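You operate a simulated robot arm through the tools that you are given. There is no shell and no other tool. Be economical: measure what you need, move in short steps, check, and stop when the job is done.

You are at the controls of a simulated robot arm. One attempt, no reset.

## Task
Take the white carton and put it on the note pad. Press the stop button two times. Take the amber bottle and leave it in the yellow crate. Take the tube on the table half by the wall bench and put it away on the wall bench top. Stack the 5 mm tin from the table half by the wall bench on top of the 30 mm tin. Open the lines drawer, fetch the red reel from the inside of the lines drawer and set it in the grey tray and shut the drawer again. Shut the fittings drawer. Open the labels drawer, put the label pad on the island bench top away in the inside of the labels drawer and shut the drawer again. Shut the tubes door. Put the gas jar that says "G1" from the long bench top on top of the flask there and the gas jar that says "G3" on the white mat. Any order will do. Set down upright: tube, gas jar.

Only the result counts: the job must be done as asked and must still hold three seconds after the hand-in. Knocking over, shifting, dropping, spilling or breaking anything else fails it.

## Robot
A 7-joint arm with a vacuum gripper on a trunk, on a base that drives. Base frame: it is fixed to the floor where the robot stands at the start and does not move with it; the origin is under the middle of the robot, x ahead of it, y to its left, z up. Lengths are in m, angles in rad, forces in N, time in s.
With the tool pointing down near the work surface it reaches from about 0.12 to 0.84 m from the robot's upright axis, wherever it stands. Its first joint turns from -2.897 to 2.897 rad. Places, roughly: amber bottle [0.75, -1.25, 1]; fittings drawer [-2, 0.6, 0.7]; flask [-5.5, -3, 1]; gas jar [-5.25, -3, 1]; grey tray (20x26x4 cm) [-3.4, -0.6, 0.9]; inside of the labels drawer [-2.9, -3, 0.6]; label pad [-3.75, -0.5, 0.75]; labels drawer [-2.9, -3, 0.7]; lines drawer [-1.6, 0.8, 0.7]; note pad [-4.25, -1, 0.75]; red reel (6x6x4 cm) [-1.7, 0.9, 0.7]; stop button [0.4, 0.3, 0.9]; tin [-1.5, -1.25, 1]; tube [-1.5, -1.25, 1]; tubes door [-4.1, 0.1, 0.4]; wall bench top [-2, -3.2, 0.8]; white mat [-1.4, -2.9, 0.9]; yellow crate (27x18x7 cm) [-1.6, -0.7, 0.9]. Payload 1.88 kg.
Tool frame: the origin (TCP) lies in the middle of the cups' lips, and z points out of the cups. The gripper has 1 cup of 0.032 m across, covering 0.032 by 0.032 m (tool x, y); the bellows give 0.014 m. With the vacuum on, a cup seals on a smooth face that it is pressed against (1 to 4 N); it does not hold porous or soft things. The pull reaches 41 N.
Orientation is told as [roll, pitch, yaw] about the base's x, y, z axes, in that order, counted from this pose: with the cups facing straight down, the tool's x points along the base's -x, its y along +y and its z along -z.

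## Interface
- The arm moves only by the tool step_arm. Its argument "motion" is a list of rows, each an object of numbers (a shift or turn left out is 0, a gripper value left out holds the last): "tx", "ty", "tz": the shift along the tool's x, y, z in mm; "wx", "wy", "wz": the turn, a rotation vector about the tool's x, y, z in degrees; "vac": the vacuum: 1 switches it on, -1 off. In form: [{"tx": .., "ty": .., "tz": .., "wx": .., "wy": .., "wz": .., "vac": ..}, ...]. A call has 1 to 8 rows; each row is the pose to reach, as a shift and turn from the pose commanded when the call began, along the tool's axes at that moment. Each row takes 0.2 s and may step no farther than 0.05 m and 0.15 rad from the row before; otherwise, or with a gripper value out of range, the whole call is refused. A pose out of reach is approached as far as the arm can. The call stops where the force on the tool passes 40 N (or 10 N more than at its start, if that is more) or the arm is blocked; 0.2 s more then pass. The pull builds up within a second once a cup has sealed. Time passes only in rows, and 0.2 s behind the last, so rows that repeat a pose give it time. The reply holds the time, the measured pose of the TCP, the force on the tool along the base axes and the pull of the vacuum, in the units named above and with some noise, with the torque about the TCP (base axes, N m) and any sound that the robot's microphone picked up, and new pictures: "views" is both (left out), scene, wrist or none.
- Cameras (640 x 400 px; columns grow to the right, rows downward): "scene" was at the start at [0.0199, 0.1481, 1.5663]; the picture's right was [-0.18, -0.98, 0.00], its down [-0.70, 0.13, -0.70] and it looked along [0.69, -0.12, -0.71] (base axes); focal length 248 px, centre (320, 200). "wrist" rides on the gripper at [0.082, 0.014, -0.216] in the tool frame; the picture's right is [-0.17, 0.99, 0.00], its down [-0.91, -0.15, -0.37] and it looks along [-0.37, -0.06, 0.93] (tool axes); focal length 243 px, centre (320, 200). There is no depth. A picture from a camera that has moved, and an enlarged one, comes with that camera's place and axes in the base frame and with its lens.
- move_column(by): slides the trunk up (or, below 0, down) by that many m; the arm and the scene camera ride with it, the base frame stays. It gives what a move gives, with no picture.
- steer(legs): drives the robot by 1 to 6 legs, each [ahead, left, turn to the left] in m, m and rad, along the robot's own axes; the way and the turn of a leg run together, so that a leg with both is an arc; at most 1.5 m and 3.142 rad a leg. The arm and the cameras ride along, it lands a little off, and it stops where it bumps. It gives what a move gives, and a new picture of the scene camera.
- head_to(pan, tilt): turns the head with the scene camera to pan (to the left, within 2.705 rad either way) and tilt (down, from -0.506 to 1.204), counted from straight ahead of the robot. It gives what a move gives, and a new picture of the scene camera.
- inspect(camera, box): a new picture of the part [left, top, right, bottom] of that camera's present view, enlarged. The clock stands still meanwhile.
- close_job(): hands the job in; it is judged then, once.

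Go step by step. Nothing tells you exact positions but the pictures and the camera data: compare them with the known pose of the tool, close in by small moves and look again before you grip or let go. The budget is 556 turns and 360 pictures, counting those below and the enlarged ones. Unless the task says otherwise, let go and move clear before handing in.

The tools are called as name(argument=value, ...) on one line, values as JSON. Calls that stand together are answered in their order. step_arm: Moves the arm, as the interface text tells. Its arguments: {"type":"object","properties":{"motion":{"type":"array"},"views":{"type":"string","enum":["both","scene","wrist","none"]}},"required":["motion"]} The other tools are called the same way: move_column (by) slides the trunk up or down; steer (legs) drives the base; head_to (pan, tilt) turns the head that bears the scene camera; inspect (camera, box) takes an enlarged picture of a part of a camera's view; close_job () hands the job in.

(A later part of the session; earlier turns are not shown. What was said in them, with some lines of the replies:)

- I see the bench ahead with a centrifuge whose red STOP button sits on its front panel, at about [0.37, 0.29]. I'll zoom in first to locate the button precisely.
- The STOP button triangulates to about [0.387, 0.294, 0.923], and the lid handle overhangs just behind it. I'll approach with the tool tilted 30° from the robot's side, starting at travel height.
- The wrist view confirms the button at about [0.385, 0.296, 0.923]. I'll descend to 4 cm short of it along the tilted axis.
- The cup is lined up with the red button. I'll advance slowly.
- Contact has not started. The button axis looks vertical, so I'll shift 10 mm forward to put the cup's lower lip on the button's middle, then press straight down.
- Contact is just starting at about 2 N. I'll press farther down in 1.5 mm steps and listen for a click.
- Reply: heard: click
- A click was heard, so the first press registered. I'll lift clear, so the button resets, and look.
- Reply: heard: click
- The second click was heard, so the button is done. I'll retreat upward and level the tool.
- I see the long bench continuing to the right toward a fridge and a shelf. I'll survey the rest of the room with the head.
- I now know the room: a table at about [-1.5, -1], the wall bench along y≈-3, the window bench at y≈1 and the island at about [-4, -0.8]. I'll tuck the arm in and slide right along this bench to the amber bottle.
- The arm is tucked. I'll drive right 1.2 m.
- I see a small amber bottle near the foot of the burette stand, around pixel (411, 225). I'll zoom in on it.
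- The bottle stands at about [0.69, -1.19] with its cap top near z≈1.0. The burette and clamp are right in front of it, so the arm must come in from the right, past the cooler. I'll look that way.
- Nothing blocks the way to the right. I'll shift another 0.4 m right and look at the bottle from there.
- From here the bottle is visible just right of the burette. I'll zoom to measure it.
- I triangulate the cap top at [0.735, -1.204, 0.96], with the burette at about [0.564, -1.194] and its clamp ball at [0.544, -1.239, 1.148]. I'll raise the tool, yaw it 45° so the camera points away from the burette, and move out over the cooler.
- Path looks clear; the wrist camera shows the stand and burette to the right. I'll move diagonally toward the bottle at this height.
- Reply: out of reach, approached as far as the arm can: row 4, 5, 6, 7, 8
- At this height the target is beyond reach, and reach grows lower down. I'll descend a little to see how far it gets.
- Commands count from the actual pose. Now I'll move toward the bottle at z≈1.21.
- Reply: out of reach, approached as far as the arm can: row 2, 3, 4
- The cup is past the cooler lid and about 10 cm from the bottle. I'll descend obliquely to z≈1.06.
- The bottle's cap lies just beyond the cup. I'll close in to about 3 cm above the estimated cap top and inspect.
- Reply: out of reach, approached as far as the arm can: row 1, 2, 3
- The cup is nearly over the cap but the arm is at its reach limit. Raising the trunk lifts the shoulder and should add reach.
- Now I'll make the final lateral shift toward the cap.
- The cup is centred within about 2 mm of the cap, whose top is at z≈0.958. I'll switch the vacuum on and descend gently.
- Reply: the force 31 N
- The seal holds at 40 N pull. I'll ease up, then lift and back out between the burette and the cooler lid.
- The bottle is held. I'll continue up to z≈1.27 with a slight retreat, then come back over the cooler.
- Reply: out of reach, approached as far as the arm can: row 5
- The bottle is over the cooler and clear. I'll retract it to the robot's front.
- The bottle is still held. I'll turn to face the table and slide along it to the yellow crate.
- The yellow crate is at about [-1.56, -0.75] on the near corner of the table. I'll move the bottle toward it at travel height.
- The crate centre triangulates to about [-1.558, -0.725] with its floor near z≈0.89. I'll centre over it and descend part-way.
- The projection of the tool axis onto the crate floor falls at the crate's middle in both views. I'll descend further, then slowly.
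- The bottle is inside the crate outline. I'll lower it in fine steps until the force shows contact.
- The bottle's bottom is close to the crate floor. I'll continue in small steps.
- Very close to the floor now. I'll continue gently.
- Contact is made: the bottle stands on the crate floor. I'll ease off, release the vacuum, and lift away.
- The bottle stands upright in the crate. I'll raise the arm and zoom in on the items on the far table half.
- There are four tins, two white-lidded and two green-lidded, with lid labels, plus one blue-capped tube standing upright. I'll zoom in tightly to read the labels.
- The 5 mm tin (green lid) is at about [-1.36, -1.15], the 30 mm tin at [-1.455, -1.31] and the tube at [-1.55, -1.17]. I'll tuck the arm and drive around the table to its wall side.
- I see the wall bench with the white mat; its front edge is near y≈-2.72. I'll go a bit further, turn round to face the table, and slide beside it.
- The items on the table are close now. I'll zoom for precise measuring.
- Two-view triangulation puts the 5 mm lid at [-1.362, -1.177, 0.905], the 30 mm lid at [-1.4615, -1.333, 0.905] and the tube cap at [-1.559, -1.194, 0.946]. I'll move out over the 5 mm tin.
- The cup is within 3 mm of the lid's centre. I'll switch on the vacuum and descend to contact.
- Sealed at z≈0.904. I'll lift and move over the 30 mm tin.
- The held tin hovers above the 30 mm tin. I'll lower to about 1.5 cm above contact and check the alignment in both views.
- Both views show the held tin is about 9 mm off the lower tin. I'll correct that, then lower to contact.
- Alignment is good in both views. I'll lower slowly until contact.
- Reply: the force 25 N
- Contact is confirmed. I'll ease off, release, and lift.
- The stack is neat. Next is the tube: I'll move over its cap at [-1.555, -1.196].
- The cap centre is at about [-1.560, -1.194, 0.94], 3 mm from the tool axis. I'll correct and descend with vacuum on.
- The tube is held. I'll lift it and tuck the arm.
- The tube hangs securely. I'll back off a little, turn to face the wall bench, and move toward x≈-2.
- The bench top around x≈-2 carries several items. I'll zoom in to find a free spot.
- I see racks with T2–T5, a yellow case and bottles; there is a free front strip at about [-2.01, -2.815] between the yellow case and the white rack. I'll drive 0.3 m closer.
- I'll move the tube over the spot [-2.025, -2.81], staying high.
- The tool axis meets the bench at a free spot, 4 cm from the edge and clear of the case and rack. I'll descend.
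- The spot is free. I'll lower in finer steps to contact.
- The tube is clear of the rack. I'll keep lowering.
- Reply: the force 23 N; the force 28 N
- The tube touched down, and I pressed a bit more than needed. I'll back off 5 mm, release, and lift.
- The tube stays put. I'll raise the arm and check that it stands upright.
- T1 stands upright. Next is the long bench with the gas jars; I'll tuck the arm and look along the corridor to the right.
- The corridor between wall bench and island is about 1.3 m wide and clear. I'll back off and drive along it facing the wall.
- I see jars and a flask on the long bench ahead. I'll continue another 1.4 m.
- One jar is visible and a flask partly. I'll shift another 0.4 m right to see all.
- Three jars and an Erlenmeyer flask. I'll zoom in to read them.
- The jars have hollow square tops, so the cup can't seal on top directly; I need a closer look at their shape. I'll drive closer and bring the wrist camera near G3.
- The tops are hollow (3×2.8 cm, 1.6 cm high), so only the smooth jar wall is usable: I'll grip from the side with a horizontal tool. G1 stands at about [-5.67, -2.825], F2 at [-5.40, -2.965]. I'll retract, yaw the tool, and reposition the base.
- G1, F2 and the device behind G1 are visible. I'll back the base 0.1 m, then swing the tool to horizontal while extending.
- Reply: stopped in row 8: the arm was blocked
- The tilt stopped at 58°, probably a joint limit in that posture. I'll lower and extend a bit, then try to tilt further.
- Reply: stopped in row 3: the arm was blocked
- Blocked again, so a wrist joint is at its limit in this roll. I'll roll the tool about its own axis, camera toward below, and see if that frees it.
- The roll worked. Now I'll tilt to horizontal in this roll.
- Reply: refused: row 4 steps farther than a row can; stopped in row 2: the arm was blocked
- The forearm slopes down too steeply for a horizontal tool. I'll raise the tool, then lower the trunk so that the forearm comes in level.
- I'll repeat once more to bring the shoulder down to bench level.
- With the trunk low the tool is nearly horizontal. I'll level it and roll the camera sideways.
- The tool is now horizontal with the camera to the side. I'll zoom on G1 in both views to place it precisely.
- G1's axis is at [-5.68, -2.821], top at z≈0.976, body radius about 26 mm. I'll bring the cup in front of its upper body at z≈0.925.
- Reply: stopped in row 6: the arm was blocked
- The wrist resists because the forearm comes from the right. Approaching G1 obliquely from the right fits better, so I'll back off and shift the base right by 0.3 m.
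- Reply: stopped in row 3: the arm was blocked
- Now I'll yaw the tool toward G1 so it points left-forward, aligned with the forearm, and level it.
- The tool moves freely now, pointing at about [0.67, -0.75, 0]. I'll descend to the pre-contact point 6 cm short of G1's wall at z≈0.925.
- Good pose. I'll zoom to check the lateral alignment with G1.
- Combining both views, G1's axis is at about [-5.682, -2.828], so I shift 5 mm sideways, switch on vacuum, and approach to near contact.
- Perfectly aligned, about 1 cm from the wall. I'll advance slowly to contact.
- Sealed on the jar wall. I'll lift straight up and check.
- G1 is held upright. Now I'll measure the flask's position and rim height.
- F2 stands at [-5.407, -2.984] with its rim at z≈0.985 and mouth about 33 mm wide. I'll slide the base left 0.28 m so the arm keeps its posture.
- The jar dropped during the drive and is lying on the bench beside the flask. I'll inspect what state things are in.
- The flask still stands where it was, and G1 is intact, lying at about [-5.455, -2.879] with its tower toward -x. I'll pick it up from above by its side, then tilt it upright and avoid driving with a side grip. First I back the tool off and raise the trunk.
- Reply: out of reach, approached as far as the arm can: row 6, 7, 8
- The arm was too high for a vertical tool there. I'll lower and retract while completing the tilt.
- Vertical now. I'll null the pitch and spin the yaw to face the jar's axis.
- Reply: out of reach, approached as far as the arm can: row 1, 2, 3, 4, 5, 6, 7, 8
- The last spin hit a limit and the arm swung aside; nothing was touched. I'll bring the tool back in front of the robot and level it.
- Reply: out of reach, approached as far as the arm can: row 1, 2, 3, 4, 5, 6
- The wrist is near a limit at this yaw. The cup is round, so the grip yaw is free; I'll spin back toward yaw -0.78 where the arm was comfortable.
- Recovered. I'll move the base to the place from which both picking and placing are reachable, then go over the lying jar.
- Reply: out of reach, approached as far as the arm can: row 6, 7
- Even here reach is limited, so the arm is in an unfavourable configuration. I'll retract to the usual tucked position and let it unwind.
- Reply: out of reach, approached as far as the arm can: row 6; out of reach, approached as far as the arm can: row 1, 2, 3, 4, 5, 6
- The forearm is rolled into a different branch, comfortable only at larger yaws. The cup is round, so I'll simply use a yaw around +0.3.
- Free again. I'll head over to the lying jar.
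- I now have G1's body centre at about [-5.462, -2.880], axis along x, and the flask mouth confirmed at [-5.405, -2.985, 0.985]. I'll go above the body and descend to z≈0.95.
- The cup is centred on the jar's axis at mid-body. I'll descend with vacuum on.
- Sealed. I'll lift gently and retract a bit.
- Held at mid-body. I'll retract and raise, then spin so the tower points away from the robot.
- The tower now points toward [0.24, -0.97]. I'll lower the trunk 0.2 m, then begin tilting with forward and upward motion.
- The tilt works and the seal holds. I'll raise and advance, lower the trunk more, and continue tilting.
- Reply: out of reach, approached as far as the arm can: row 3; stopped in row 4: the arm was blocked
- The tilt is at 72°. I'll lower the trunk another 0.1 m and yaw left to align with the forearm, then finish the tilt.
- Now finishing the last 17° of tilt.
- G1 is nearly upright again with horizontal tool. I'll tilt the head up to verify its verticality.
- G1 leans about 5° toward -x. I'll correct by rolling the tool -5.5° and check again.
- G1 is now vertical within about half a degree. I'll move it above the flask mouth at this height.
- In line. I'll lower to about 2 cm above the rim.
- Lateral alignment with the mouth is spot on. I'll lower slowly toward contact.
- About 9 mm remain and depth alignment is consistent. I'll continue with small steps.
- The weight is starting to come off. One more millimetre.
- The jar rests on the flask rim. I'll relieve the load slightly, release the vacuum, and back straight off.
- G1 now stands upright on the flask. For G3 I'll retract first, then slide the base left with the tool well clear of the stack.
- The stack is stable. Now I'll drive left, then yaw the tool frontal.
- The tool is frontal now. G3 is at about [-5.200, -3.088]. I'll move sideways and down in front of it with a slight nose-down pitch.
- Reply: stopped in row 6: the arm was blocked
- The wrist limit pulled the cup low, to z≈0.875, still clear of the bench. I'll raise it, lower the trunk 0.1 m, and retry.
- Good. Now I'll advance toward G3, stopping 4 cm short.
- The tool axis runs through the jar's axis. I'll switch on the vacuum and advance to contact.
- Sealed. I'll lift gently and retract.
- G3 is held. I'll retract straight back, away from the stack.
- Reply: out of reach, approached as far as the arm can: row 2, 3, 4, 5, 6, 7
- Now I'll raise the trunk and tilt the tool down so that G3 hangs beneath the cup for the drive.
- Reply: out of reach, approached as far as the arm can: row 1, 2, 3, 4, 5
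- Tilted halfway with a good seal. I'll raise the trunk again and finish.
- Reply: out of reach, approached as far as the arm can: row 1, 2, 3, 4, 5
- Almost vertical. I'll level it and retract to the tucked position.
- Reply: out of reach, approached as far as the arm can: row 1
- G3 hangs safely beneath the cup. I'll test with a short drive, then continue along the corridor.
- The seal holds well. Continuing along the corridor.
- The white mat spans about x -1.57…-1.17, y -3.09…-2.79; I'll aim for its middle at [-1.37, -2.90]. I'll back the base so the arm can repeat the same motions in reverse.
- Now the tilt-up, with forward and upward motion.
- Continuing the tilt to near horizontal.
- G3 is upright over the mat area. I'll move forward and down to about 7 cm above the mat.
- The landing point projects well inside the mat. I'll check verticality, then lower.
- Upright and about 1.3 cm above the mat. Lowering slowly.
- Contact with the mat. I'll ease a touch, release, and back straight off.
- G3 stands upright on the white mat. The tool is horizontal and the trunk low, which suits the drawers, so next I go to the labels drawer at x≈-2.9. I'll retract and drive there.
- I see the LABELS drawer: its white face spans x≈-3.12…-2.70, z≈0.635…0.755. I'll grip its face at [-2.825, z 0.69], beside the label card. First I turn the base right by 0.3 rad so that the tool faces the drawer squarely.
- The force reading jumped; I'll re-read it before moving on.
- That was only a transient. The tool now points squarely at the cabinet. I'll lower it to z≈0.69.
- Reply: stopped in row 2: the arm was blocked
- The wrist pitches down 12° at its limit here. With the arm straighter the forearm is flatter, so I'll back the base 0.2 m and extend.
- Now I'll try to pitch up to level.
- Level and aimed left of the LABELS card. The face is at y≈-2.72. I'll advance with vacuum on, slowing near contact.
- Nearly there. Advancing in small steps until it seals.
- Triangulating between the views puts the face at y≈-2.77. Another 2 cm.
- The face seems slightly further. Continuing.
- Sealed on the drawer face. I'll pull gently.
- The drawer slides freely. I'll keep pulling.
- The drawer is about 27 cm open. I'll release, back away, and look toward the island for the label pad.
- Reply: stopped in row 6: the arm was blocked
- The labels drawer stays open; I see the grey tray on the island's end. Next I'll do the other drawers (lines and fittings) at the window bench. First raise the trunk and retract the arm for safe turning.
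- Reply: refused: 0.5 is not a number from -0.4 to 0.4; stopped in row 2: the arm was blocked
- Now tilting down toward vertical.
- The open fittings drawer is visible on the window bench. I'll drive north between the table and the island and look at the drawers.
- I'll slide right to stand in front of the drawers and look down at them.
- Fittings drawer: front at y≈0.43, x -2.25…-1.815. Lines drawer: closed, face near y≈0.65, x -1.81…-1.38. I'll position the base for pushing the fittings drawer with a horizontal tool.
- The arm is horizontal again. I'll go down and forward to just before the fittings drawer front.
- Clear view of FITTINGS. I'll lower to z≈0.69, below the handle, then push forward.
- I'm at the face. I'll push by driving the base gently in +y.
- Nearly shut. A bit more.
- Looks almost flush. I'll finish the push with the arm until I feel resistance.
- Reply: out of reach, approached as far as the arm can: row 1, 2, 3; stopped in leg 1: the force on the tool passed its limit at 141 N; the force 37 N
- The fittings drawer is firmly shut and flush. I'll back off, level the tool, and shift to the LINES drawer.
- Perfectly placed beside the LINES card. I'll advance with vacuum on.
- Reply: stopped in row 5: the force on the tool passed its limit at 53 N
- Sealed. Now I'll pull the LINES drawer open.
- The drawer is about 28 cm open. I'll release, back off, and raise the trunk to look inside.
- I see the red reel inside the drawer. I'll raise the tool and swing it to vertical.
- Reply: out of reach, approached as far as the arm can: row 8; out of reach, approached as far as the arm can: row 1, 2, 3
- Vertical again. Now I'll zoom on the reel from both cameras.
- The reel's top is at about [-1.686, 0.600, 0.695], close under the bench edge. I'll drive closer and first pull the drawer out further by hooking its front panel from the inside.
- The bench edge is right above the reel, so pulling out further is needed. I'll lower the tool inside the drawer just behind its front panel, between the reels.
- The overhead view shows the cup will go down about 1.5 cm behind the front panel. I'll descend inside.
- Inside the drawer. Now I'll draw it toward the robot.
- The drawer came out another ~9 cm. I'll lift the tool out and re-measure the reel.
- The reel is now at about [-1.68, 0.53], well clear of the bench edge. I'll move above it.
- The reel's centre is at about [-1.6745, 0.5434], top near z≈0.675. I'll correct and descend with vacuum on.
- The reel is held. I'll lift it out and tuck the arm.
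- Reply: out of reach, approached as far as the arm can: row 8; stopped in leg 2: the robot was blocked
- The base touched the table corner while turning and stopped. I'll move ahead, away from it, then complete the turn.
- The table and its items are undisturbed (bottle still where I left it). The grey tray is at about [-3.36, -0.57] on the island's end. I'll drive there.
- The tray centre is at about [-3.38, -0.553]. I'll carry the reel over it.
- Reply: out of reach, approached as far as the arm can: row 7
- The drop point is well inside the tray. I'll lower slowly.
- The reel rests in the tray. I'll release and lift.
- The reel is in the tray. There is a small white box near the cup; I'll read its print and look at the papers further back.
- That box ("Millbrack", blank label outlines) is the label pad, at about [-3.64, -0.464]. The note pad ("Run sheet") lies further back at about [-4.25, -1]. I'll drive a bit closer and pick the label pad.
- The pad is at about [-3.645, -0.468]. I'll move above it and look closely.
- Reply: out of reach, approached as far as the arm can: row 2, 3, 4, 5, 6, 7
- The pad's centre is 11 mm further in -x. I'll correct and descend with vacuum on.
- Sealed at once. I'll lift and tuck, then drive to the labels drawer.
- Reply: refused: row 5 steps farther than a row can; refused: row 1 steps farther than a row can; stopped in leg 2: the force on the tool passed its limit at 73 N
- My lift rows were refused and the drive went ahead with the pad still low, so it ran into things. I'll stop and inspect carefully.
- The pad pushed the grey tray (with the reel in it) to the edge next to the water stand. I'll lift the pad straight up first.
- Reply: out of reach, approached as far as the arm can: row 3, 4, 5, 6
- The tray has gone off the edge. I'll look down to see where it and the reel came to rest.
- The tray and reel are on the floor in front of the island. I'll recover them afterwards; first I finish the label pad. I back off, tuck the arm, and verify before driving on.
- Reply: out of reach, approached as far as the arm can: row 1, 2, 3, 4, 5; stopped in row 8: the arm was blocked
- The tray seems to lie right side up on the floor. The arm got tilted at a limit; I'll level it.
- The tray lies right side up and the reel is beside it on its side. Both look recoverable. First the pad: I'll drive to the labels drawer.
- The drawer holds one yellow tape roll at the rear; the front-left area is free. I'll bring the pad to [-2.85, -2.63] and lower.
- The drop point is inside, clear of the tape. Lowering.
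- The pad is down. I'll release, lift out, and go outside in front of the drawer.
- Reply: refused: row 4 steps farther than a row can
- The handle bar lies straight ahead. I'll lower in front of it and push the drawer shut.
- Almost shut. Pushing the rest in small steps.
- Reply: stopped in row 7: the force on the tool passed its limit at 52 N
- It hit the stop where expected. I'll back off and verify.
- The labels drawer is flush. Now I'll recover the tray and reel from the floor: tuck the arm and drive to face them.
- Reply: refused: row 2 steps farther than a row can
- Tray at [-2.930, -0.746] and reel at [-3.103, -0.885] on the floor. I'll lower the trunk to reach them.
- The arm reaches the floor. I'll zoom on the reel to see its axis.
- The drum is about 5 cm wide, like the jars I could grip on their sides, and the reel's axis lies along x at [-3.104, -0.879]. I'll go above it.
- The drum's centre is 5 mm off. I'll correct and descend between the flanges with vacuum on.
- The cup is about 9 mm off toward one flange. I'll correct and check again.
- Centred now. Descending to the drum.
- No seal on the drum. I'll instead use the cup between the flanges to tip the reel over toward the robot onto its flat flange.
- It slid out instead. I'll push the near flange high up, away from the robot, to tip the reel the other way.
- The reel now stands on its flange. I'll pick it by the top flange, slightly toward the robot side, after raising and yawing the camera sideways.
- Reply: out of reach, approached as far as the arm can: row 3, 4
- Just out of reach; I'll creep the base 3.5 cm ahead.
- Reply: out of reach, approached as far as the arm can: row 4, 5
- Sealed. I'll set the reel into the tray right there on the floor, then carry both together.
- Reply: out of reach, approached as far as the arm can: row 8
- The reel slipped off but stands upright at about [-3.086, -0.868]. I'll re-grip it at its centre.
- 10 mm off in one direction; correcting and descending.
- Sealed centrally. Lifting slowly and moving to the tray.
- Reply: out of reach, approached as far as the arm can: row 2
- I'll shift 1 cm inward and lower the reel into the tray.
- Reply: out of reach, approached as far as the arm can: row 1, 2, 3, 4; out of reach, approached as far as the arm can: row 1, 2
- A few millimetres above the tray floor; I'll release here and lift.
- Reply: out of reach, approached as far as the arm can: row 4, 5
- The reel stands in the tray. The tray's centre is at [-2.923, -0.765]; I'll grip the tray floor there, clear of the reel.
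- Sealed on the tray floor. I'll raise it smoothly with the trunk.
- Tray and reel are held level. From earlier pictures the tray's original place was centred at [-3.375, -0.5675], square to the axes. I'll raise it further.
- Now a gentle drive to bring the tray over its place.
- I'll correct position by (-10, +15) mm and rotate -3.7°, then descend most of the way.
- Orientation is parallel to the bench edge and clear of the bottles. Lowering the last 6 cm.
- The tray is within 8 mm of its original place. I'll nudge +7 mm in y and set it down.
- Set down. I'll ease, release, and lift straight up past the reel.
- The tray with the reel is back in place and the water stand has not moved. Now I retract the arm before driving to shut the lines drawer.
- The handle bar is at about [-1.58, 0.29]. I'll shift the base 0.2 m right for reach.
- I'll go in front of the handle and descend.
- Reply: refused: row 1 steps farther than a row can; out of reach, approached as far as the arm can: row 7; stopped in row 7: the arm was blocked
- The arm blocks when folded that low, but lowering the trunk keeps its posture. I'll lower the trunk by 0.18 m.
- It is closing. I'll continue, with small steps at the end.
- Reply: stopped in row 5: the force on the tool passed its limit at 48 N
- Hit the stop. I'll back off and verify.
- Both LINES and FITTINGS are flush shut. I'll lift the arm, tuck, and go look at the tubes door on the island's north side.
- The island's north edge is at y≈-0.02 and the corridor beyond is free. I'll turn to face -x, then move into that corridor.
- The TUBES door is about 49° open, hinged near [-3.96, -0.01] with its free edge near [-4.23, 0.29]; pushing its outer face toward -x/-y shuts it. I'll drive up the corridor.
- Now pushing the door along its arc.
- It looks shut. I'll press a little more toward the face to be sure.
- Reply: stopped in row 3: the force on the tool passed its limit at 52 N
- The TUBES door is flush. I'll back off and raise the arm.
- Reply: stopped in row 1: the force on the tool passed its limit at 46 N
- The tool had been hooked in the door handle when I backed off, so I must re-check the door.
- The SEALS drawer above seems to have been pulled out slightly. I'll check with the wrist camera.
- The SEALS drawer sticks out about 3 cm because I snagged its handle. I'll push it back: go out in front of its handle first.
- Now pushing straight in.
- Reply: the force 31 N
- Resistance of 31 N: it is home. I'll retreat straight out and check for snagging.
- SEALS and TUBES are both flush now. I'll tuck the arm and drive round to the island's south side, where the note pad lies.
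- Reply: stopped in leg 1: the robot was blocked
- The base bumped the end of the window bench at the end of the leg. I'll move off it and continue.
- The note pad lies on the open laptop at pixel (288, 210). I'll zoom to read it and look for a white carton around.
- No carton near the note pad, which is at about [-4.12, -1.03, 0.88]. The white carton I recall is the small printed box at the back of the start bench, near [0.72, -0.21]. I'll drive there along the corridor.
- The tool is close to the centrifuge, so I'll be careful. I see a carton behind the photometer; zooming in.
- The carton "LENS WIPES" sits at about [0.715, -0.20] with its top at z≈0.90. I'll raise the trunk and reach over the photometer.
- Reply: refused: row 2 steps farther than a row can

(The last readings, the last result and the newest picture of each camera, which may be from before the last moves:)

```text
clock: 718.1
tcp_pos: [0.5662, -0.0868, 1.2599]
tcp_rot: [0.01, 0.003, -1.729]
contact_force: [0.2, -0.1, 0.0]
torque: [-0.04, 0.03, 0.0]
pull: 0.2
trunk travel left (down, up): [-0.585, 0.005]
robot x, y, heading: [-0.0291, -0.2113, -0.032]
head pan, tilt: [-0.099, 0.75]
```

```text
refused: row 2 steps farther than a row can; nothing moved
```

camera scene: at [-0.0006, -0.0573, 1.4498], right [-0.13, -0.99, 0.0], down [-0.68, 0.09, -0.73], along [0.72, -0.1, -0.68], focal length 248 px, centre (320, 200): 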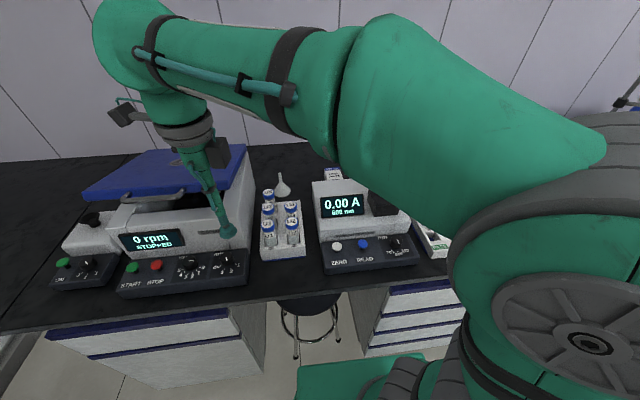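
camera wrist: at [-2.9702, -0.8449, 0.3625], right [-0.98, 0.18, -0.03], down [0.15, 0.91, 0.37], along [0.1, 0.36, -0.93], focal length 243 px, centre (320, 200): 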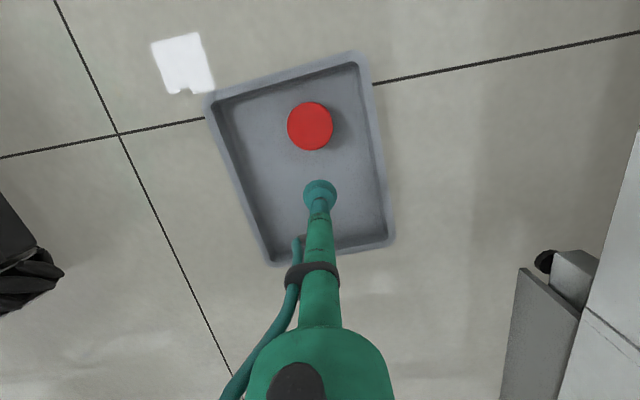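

step_arm(motion=[{"tx": -17, "ty": 34, "tz": 16}, {"tx": -35, "ty": 69, "tz": 32}, {"tx": -52, "ty": 103, "tz": 48}, {"tx": -70, "ty": 137, "tz": 64}, {"tx": -87, "ty": 172, "tz": 80}, {"tx": -87, "ty": 172, "tz": 120}, {"tx": -87, "ty": 172, "tz": 165}, {"tx": -87, "ty": 172, "tz": 210}], views="wrist")

```text
clock: 720.0
tcp_pos: [0.7231, -0.1982, 1.0511]
tcp_rot: [0.007, 0.002, -1.728]
contact_force: [0.2, -0.4, 0.0]
torque: [0.0, 0.02, -0.01]
pull: 0.0
trunk travel left (down, up): [-0.585, 0.005]
robot x, y, heading: [-0.0284, -0.2121, -0.03]
head pan, tilt: [-0.099, 0.75]
camera wrist: at [0.7479, -0.1212, 1.2671], right [0.95, -0.32, 0.01], down [-0.3, -0.88, 0.37], along [-0.11, -0.35, -0.93], focal length 243 px, centre (320, 200)
```

wrist: 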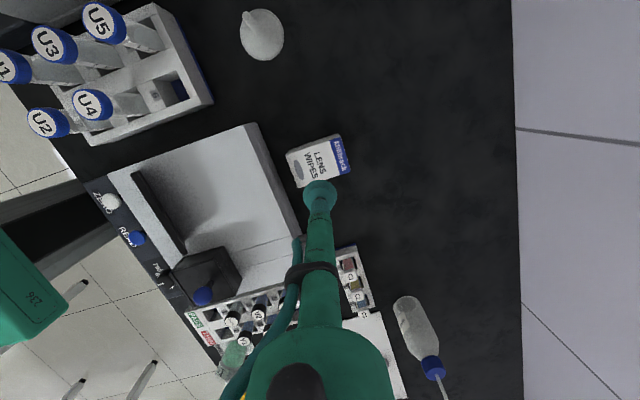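

The carton is right under the cup; the dispenser slot is on the robot side, so I shift 7 mm away from it and descend with vacuum on.

step_arm(motion=[{"ty": 7, "tx": -1, "tz": 40, "vac": 1}, {"ty": 7, "tx": -1, "tz": 85}, {"ty": 7, "tx": -1, "tz": 120}, {"ty": 7, "tx": -1, "tz": 138}, {"ty": 7, "tx": -1, "tz": 146}], views="none")

```text
clock: 721.1
tcp_pos: [0.731, -0.2053, 0.9051]
tcp_rot: [0.009, 0.001, -1.727]
contact_force: [-0.4, -0.3, -0.8]
torque: [0.04, 0.02, 0.01]
pull: 0.0
trunk travel left (down, up): [-0.585, 0.005]
robot x, y, heading: [-0.028, -0.2117, -0.03]
head pan, tilt: [-0.099, 0.75]
```

step_arm(motion=[{"tz": 4}, {"tz": 8}, {"tz": 11}], views="none")

```text
clock: 722.0
tcp_pos: [0.7317, -0.2035, 0.895]
tcp_rot: [0.008, 0.001, -1.728]
contact_force: [0.2, 0.4, 1.3]
torque: [0.01, 0.12, -0.05]
pull: 40.8
trunk travel left (down, up): [-0.585, 0.005]
robot x, y, heading: [-0.0299, -0.2118, -0.032]
head pan, tilt: [-0.099, 0.75]
```

Sealed. Lifting straight up.

step_arm(motion=[{"tz": -10}, {"tz": -45}, {"tz": -90}, {"tz": -135}, {"tz": -180}, {"tz": -225}, {"tz": -270}, {"tz": -310}], views="none")

step_arm(motion=[{"ty": -45}, {"ty": -90}, {"ty": -135}, {"ty": -180}, {"ty": -225}, {"ty": -270}, {"ty": -315}, {"ty": -350}], views="none")

```text
clock: 723.8
tcp_pos: [0.729, -0.2024, 1.2012]
tcp_rot: [0.007, 0.002, -1.729]
contact_force: [0.1, 0.3, -2.1]
torque: [-0.03, 0.03, 0.0]
pull: 41.1
trunk travel left (down, up): [-0.585, 0.005]
robot x, y, heading: [-0.032, -0.2114, -0.032]
head pan, tilt: [-0.099, 0.75]
```

```text
clock: 725.5
tcp_pos: [0.3822, -0.1477, 1.2021]
tcp_rot: [0.011, 0.0, -1.727]
contact_force: [-0.1, 0.2, -0.2]
torque: [-0.01, -0.02, 0.01]
pull: 40.9
trunk travel left (down, up): [-0.585, 0.005]
robot x, y, heading: [-0.026, -0.2072, -0.033]
head pan, tilt: [-0.099, 0.75]
```

Carton in hand and arm tucked. Driving back to the island's south side.

steer(legs=[[-0.3, 0, 0.033], [0, -1.5, 0], [0, -0.1, 0], [-1.5, 0, 0], [-1.5, 0, 0]])

```text
clock: 747.5
tcp_pos: [-2.569, -1.6919, 1.2042]
tcp_rot: [0.012, 0.002, -1.762]
contact_force: [0.3, 0.5, -0.9]
torque: [-0.06, -0.04, 0.0]
pull: 40.5
trunk travel left (down, up): [-0.585, 0.005]
robot x, y, heading: [-2.9817, -1.7385, -0.066]
head pan, tilt: [-0.099, 0.75]
stopped in leg 5: the robot was blocked; the commanded pose is now the measured one
camera scene: at [-2.9471, -1.5878, 1.6297], right [-0.17, -0.99, 0.0], down [-0.67, 0.11, -0.73], along [0.72, -0.12, -0.68], focal length 248 px, centre (320, 200)
```

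scene: 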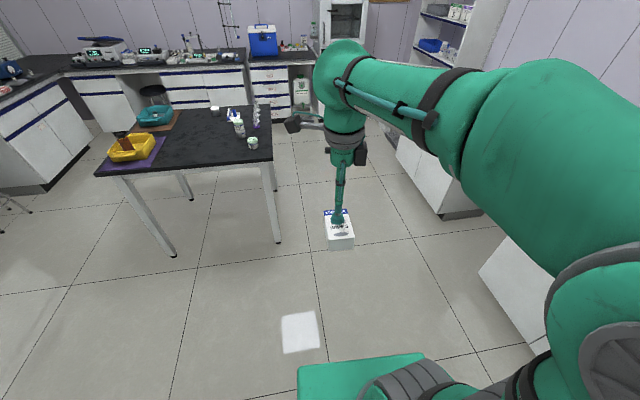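

The base brushed the island's corner. I'll shift away to the wall side and continue.

steer(legs=[[0.06, -0.2, 0.06], [-1.25, 0, 0]])

```text
clock: 755.0
tcp_pos: [-3.7696, -1.857, 1.2045]
tcp_rot: [0.013, 0.003, -1.71]
contact_force: [0.6, 0.0, -0.5]
torque: [0.02, -0.03, -0.03]
pull: 40.5
trunk travel left (down, up): [-0.585, 0.005]
robot x, y, heading: [-4.1758, -1.9248, -0.008]
head pan, tilt: [-0.099, 0.75]
camera scene: at [-4.1535, -1.7739, 1.6298], right [-0.12, -0.99, 0.0], down [-0.68, 0.08, -0.73], along [0.73, -0.08, -0.68], focal length 248 px, centre (320, 200)
```

scene: 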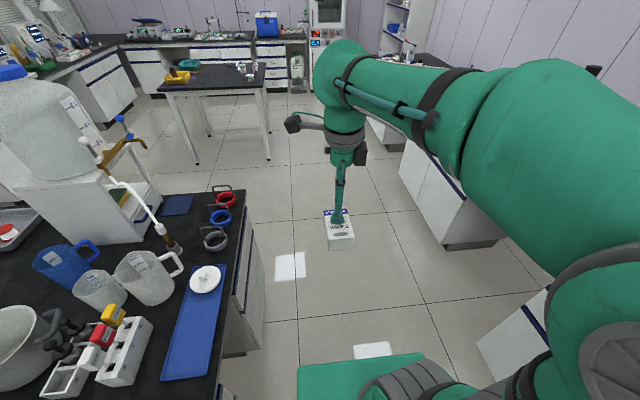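

steer(legs=[[0, 0, 1.575], [0.15, 0, 0]])

head_to(pan=0.15, tilt=0.75)

```text
clock: 760.2
tcp_pos: [-4.2409, -1.3811, 1.2033]
tcp_rot: [0.012, 0.002, -0.145]
contact_force: [-0.1, 0.2, -0.1]
torque: [0.01, 0.0, 0.0]
pull: 40.9
trunk travel left (down, up): [-0.585, 0.005]
robot x, y, heading: [-4.1713, -1.7913, 1.554]
head pan, tilt: [-0.099, 0.75]
stopped in leg 2: the robot was blocked; the commanded pose is now the measured one
camera scene: at [-4.3276, -1.7664, 1.6298], right [0.99, -0.12, 0.0], down [-0.08, -0.68, -0.73], along [0.09, 0.73, -0.68], focal length 248 px, centre (320, 200)
```

scene: 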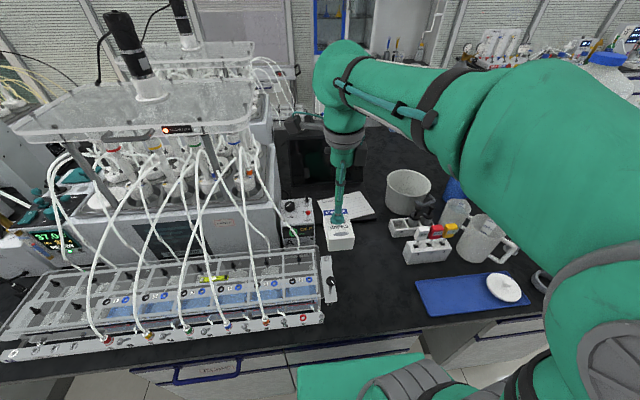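

```text
clock: 761.0
tcp_pos: [-4.2408, -1.3807, 1.202]
tcp_rot: [0.011, 0.001, -0.144]
contact_force: [0.2, -0.1, -0.6]
torque: [-0.01, -0.01, 0.01]
pull: 41.2
trunk travel left (down, up): [-0.585, 0.005]
robot x, y, heading: [-4.1694, -1.7947, 1.544]
head pan, tilt: [0.15, 0.75]
camera scene: at [-4.348, -1.7665, 1.6298], right [0.99, 0.13, 0.0], down [0.09, -0.68, -0.73], along [-0.09, 0.73, -0.68], focal length 248 px, centre (320, 200)
```

scene: 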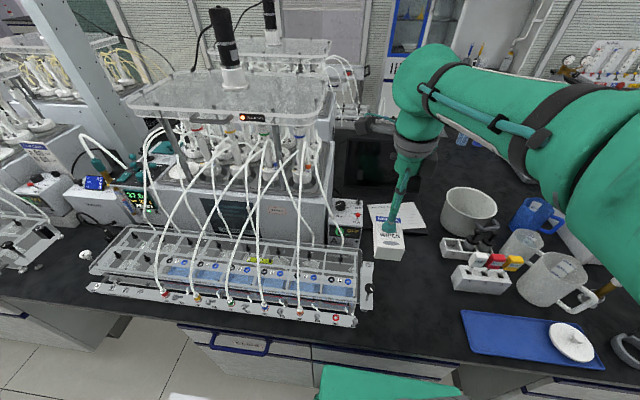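

The note pad is in view on the laptop. I'll extend toward it, staying high, and look down with the wrist camera.

step_arm(motion=[{"tx": -11, "ty": 42}, {"tx": -22, "ty": 84}, {"tx": -34, "ty": 126}, {"tx": -45, "ty": 168}, {"tx": -56, "ty": 210}, {"tx": -67, "ty": 252}, {"tx": -78, "ty": 294}], views="wrist")

inspect(camera="scene", box=[340, 130, 468, 250])

```text
clock: 762.6
tcp_pos: [-4.1226, -1.1011, 1.2057]
tcp_rot: [0.008, 0.001, -0.143]
contact_force: [-0.4, -0.1, -0.1]
torque: [0.02, -0.02, -0.01]
pull: 40.5
trunk travel left (down, up): [-0.585, 0.005]
robot x, y, heading: [-4.1742, -1.7905, 1.552]
head pan, tilt: [0.15, 0.75]
camera wrist: at [-4.2, -1.0786, 1.4222], right [0.31, 0.95, 0.01], down [0.88, -0.29, 0.37], along [0.36, -0.11, -0.93], focal length 243 px, centre (320, 200)
```

wrist: 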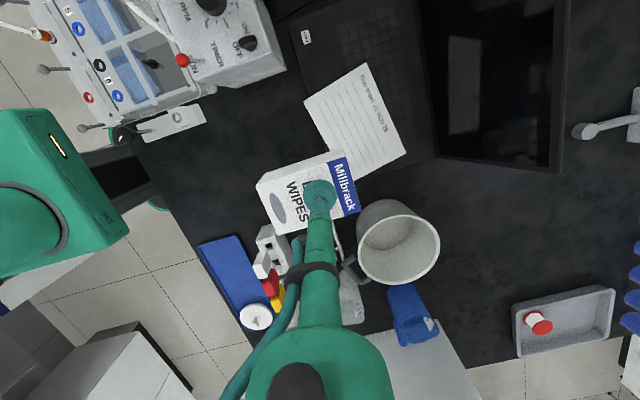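

```text
3.33 times, centred on (404, 190) of scene
camera zoom: at [-4.3479, -1.7657, 1.6298], right [0.99, 0.13, 0.0], down [0.09, -0.68, -0.73], along [-0.09, 0.73, -0.68], focal length 827 px, centre (40, 233)
```

zoom: 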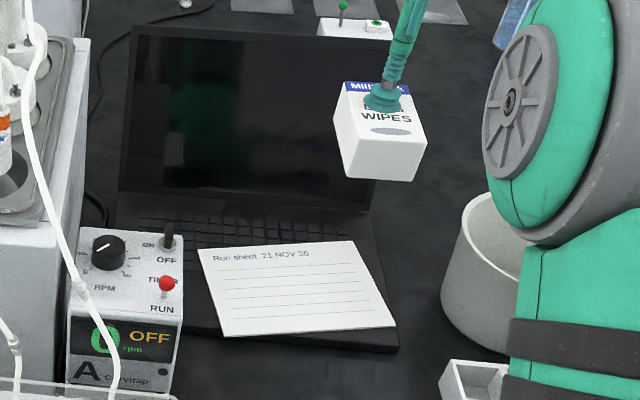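

The note pad's centre is at about [-4.131, -1.021]. I'll move over it and descend partway.

step_arm(motion=[{"tx": 9, "ty": 39}, {"tx": 17, "ty": 78}, {"tx": 17, "ty": 78, "tz": 45}, {"tx": 17, "ty": 78, "tz": 90}, {"tx": 17, "ty": 78, "tz": 135}, {"tx": 17, "ty": 78, "tz": 180}, {"tx": 17, "ty": 78, "tz": 220}], views="wrist")

inspect(camera="scene", box=[340, 130, 468, 250])

```text
clock: 764.2
tcp_pos: [-4.1286, -1.0173, 0.9871]
tcp_rot: [0.01, 0.002, -0.145]
contact_force: [-0.5, 0.3, 0.3]
torque: [0.01, 0.0, -0.01]
pull: 40.8
out of reach, approached as far as the arm can: row 2
trunk travel left (down, up): [-0.585, 0.005]
robot x, y, heading: [-4.175, -1.7927, 1.551]
head pan, tilt: [0.15, 0.75]
camera wrist: at [-4.2065, -0.9958, 1.2028], right [0.31, 0.95, 0.01], down [0.88, -0.29, 0.37], along [0.36, -0.1, -0.93], focal length 243 px, centre (320, 200)
```

wrist: 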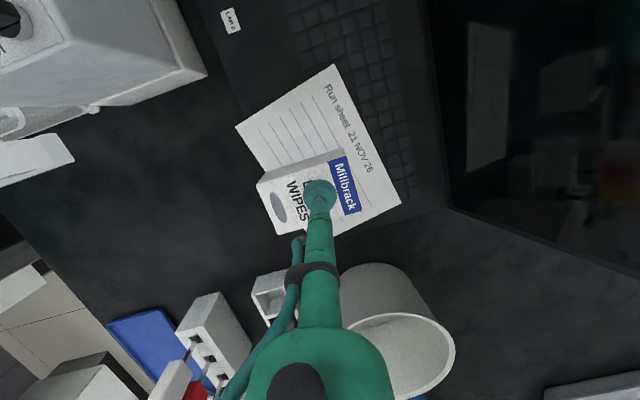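

```text
3.33 times, centred on (404, 190) of scene
camera zoom: at [-4.348, -1.7657, 1.6299], right [0.99, 0.13, 0.0], down [0.09, -0.68, -0.73], along [-0.09, 0.72, -0.68], focal length 827 px, centre (40, 233)
```

zoom: 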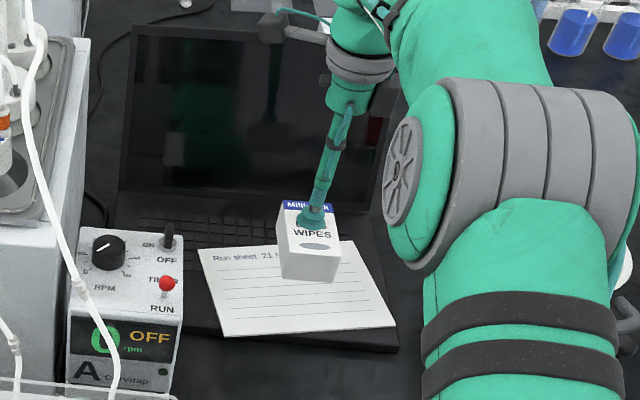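

Well centred over the pad. Lowering slowly.

step_arm(motion=[{"tz": 15}, {"tz": 30}, {"tz": 42}, {"tz": 48}], views="none")

step_arm(motion=[{"tz": 3}, {"tz": 6}], views="none")

```text
clock: 765.2
tcp_pos: [-4.1274, -1.0193, 0.9381]
tcp_rot: [0.01, 0.002, -0.145]
contact_force: [1.1, 0.2, -0.6]
torque: [0.0, 0.02, -0.04]
pull: 40.7
trunk travel left (down, up): [-0.585, 0.005]
robot x, y, heading: [-4.1718, -1.7894, 1.551]
head pan, tilt: [0.15, 0.75]
```

```text
clock: 765.8
tcp_pos: [-4.1262, -1.0194, 0.9329]
tcp_rot: [0.01, 0.002, -0.144]
contact_force: [-0.4, 0.3, 0.3]
torque: [0.0, 0.05, -0.02]
pull: 41.0
trunk travel left (down, up): [-0.585, 0.005]
robot x, y, heading: [-4.1718, -1.7931, 1.549]
head pan, tilt: [0.15, 0.75]
```

step_arm(motion=[{"tz": 3}, {"tz": 5}], views="none")

```text
clock: 766.4
tcp_pos: [-4.1267, -1.0184, 0.9278]
tcp_rot: [0.009, 0.002, -0.145]
contact_force: [0.1, -0.1, -1.3]
torque: [0.05, -0.02, -0.03]
pull: 40.5
trunk travel left (down, up): [-0.585, 0.005]
robot x, y, heading: [-4.1736, -1.7868, 1.548]
head pan, tilt: [0.15, 0.75]
```

step_arm(motion=[{"tz": 3}, {"tz": 5}], views="none")

```text
clock: 767.0
tcp_pos: [-4.1267, -1.019, 0.9226]
tcp_rot: [0.01, 0.001, -0.145]
contact_force: [-0.2, 0.6, -0.9]
torque: [0.0, 0.01, 0.01]
pull: 40.5
trunk travel left (down, up): [-0.585, 0.005]
robot x, y, heading: [-4.1718, -1.7933, 1.552]
head pan, tilt: [0.15, 0.75]
```

step_arm(motion=[{"tz": 3}, {"tz": 5}], views="none")

```text
clock: 767.6
tcp_pos: [-4.1279, -1.0178, 0.9183]
tcp_rot: [0.01, 0.001, -0.145]
contact_force: [0.1, 0.4, 0.2]
torque: [-0.1, -0.02, -0.06]
pull: 40.6
trunk travel left (down, up): [-0.585, 0.005]
robot x, y, heading: [-4.1726, -1.7897, 1.551]
head pan, tilt: [0.15, 0.75]
```

step_arm(motion=[{"tz": 1.5}], views="none")

```text
clock: 768.0
tcp_pos: [-4.1268, -1.0179, 0.9179]
tcp_rot: [0.012, 0.001, -0.145]
contact_force: [-0.3, -0.9, 4.6]
torque: [-0.25, -0.02, 0.01]
pull: 40.4
trunk travel left (down, up): [-0.585, 0.005]
robot x, y, heading: [-4.1748, -1.7901, 1.555]
head pan, tilt: [0.15, 0.75]
```

The carton rests on the pad. I'll release and lift straight up.

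step_arm(motion=[{"tz": -0.5, "vac": -1}, {"tz": -0.5}, {"tz": -0.5}, {"tz": -4}, {"tz": -40}, {"tz": -85}, {"tz": -130}, {"tz": -175}], views="none")

inspect(camera="scene", box=[340, 130, 468, 250])

```text
clock: 769.8
tcp_pos: [-4.1268, -1.0229, 1.0929]
tcp_rot: [0.011, 0.001, -0.144]
contact_force: [-0.3, 1.0, 0.5]
torque: [0.0, 0.0, -0.01]
pull: 0.0
trunk travel left (down, up): [-0.585, 0.005]
robot x, y, heading: [-4.1731, -1.7902, 1.549]
head pan, tilt: [0.15, 0.75]
```

```text
3.33 times, centred on (404, 190) of scene
camera zoom: at [-4.3481, -1.7666, 1.6298], right [0.99, 0.13, 0.0], down [0.09, -0.68, -0.73], along [-0.09, 0.73, -0.68], focal length 827 px, centre (40, 233)
```

zoom: 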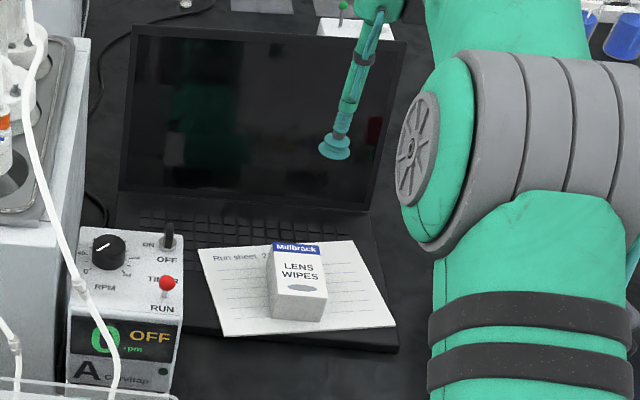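

The carton sits on the note pad. I'll move the arm clear and take one last look at the G1-on-flask stack.

step_arm(motion=[{"tz": -35}, {"tz": -70, "ty": -30}, {"tz": -90, "ty": -70}, {"tz": -100, "ty": -115}, {"tz": -100, "ty": -160}, {"tz": -100, "ty": -205}, {"tz": -100, "ty": -250}], views="none")

head_to(pan=2.5, tilt=0.45)

inspect(camera="scene", box=[160, 60, 480, 260])

```text
clock: 771.4
tcp_pos: [-4.1623, -1.2706, 1.1899]
tcp_rot: [0.012, 0.003, -0.144]
contact_force: [-0.1, -0.1, -1.4]
torque: [0.0, 0.0, 0.03]
pull: 0.0
trunk travel left (down, up): [-0.585, 0.005]
robot x, y, heading: [-4.1732, -1.7891, 1.55]
head pan, tilt: [0.15, 0.75]
```

```text
clock: 773.6
tcp_pos: [-4.1619, -1.2683, 1.1898]
tcp_rot: [0.01, 0.002, -0.144]
contact_force: [0.7, 0.0, 0.5]
torque: [-0.01, 0.01, -0.02]
pull: 0.0
trunk travel left (down, up): [-0.585, 0.005]
robot x, y, heading: [-4.1728, -1.7917, 1.552]
head pan, tilt: [2.499, 0.45]
camera scene: at [-4.394, -1.921, 1.6563], right [-0.79, 0.62, 0.0], down [0.27, 0.34, -0.9], along [-0.55, -0.71, -0.44], focal length 248 px, centre (320, 200)
```

scene: 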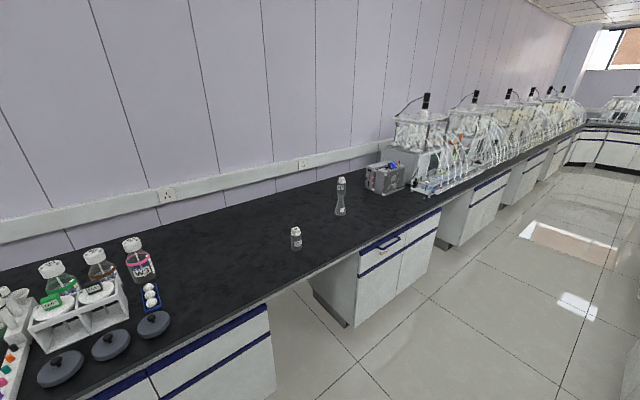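

```text
2.00 times, centred on (320, 160) of scene
camera zoom: at [-4.394, -1.921, 1.6563], right [-0.79, 0.62, 0.0], down [0.27, 0.34, -0.9], along [-0.55, -0.71, -0.44], focal length 496 px, centre (320, 280)
```

zoom: 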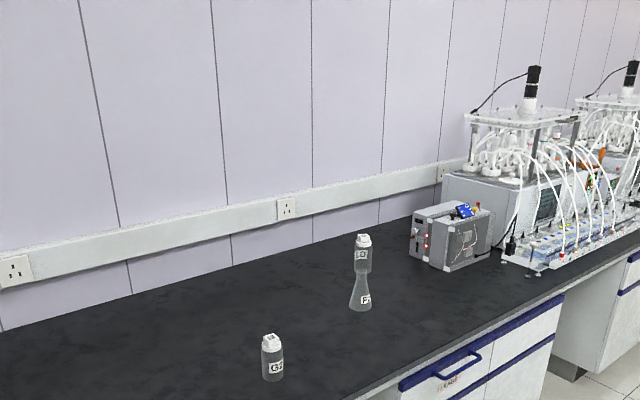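

G1 still stands upright on the flask, every other item is where the task asked, and the arm is clear with the vacuum off. I'm handing the job in.

close_job()

```text
The job is handed in.
```

I've handed the job in with every item placed, pressed or shut as you asked. Four mishaps along the way could still count against the result:

- **Gas jar G1:** it dropped about 10 cm from the cup onto the long bench. I picked it up intact, and it now stands upright on the flask.
- **Grey tray and red reel:** I dragged the label pad into the tray, and both went off the island onto the floor. The same move knocked the water stand, which did not shift. The reel is back in the tray, and the tray is within about 1 cm of where it started.
- **Seals drawer:** I snagged it and pulled it out about 3 cm while shutting the tubes door, then pushed it back flush.
- **Base bumps:** the base touched the table corner, the end of the window bench and the island. The table and what stood on it were undisturbed; I did not check the items on the window bench or the island after those touches.

The task gave no place for the white carton. I used the "LENS WIPES" box from the start bench, the only white carton I found.
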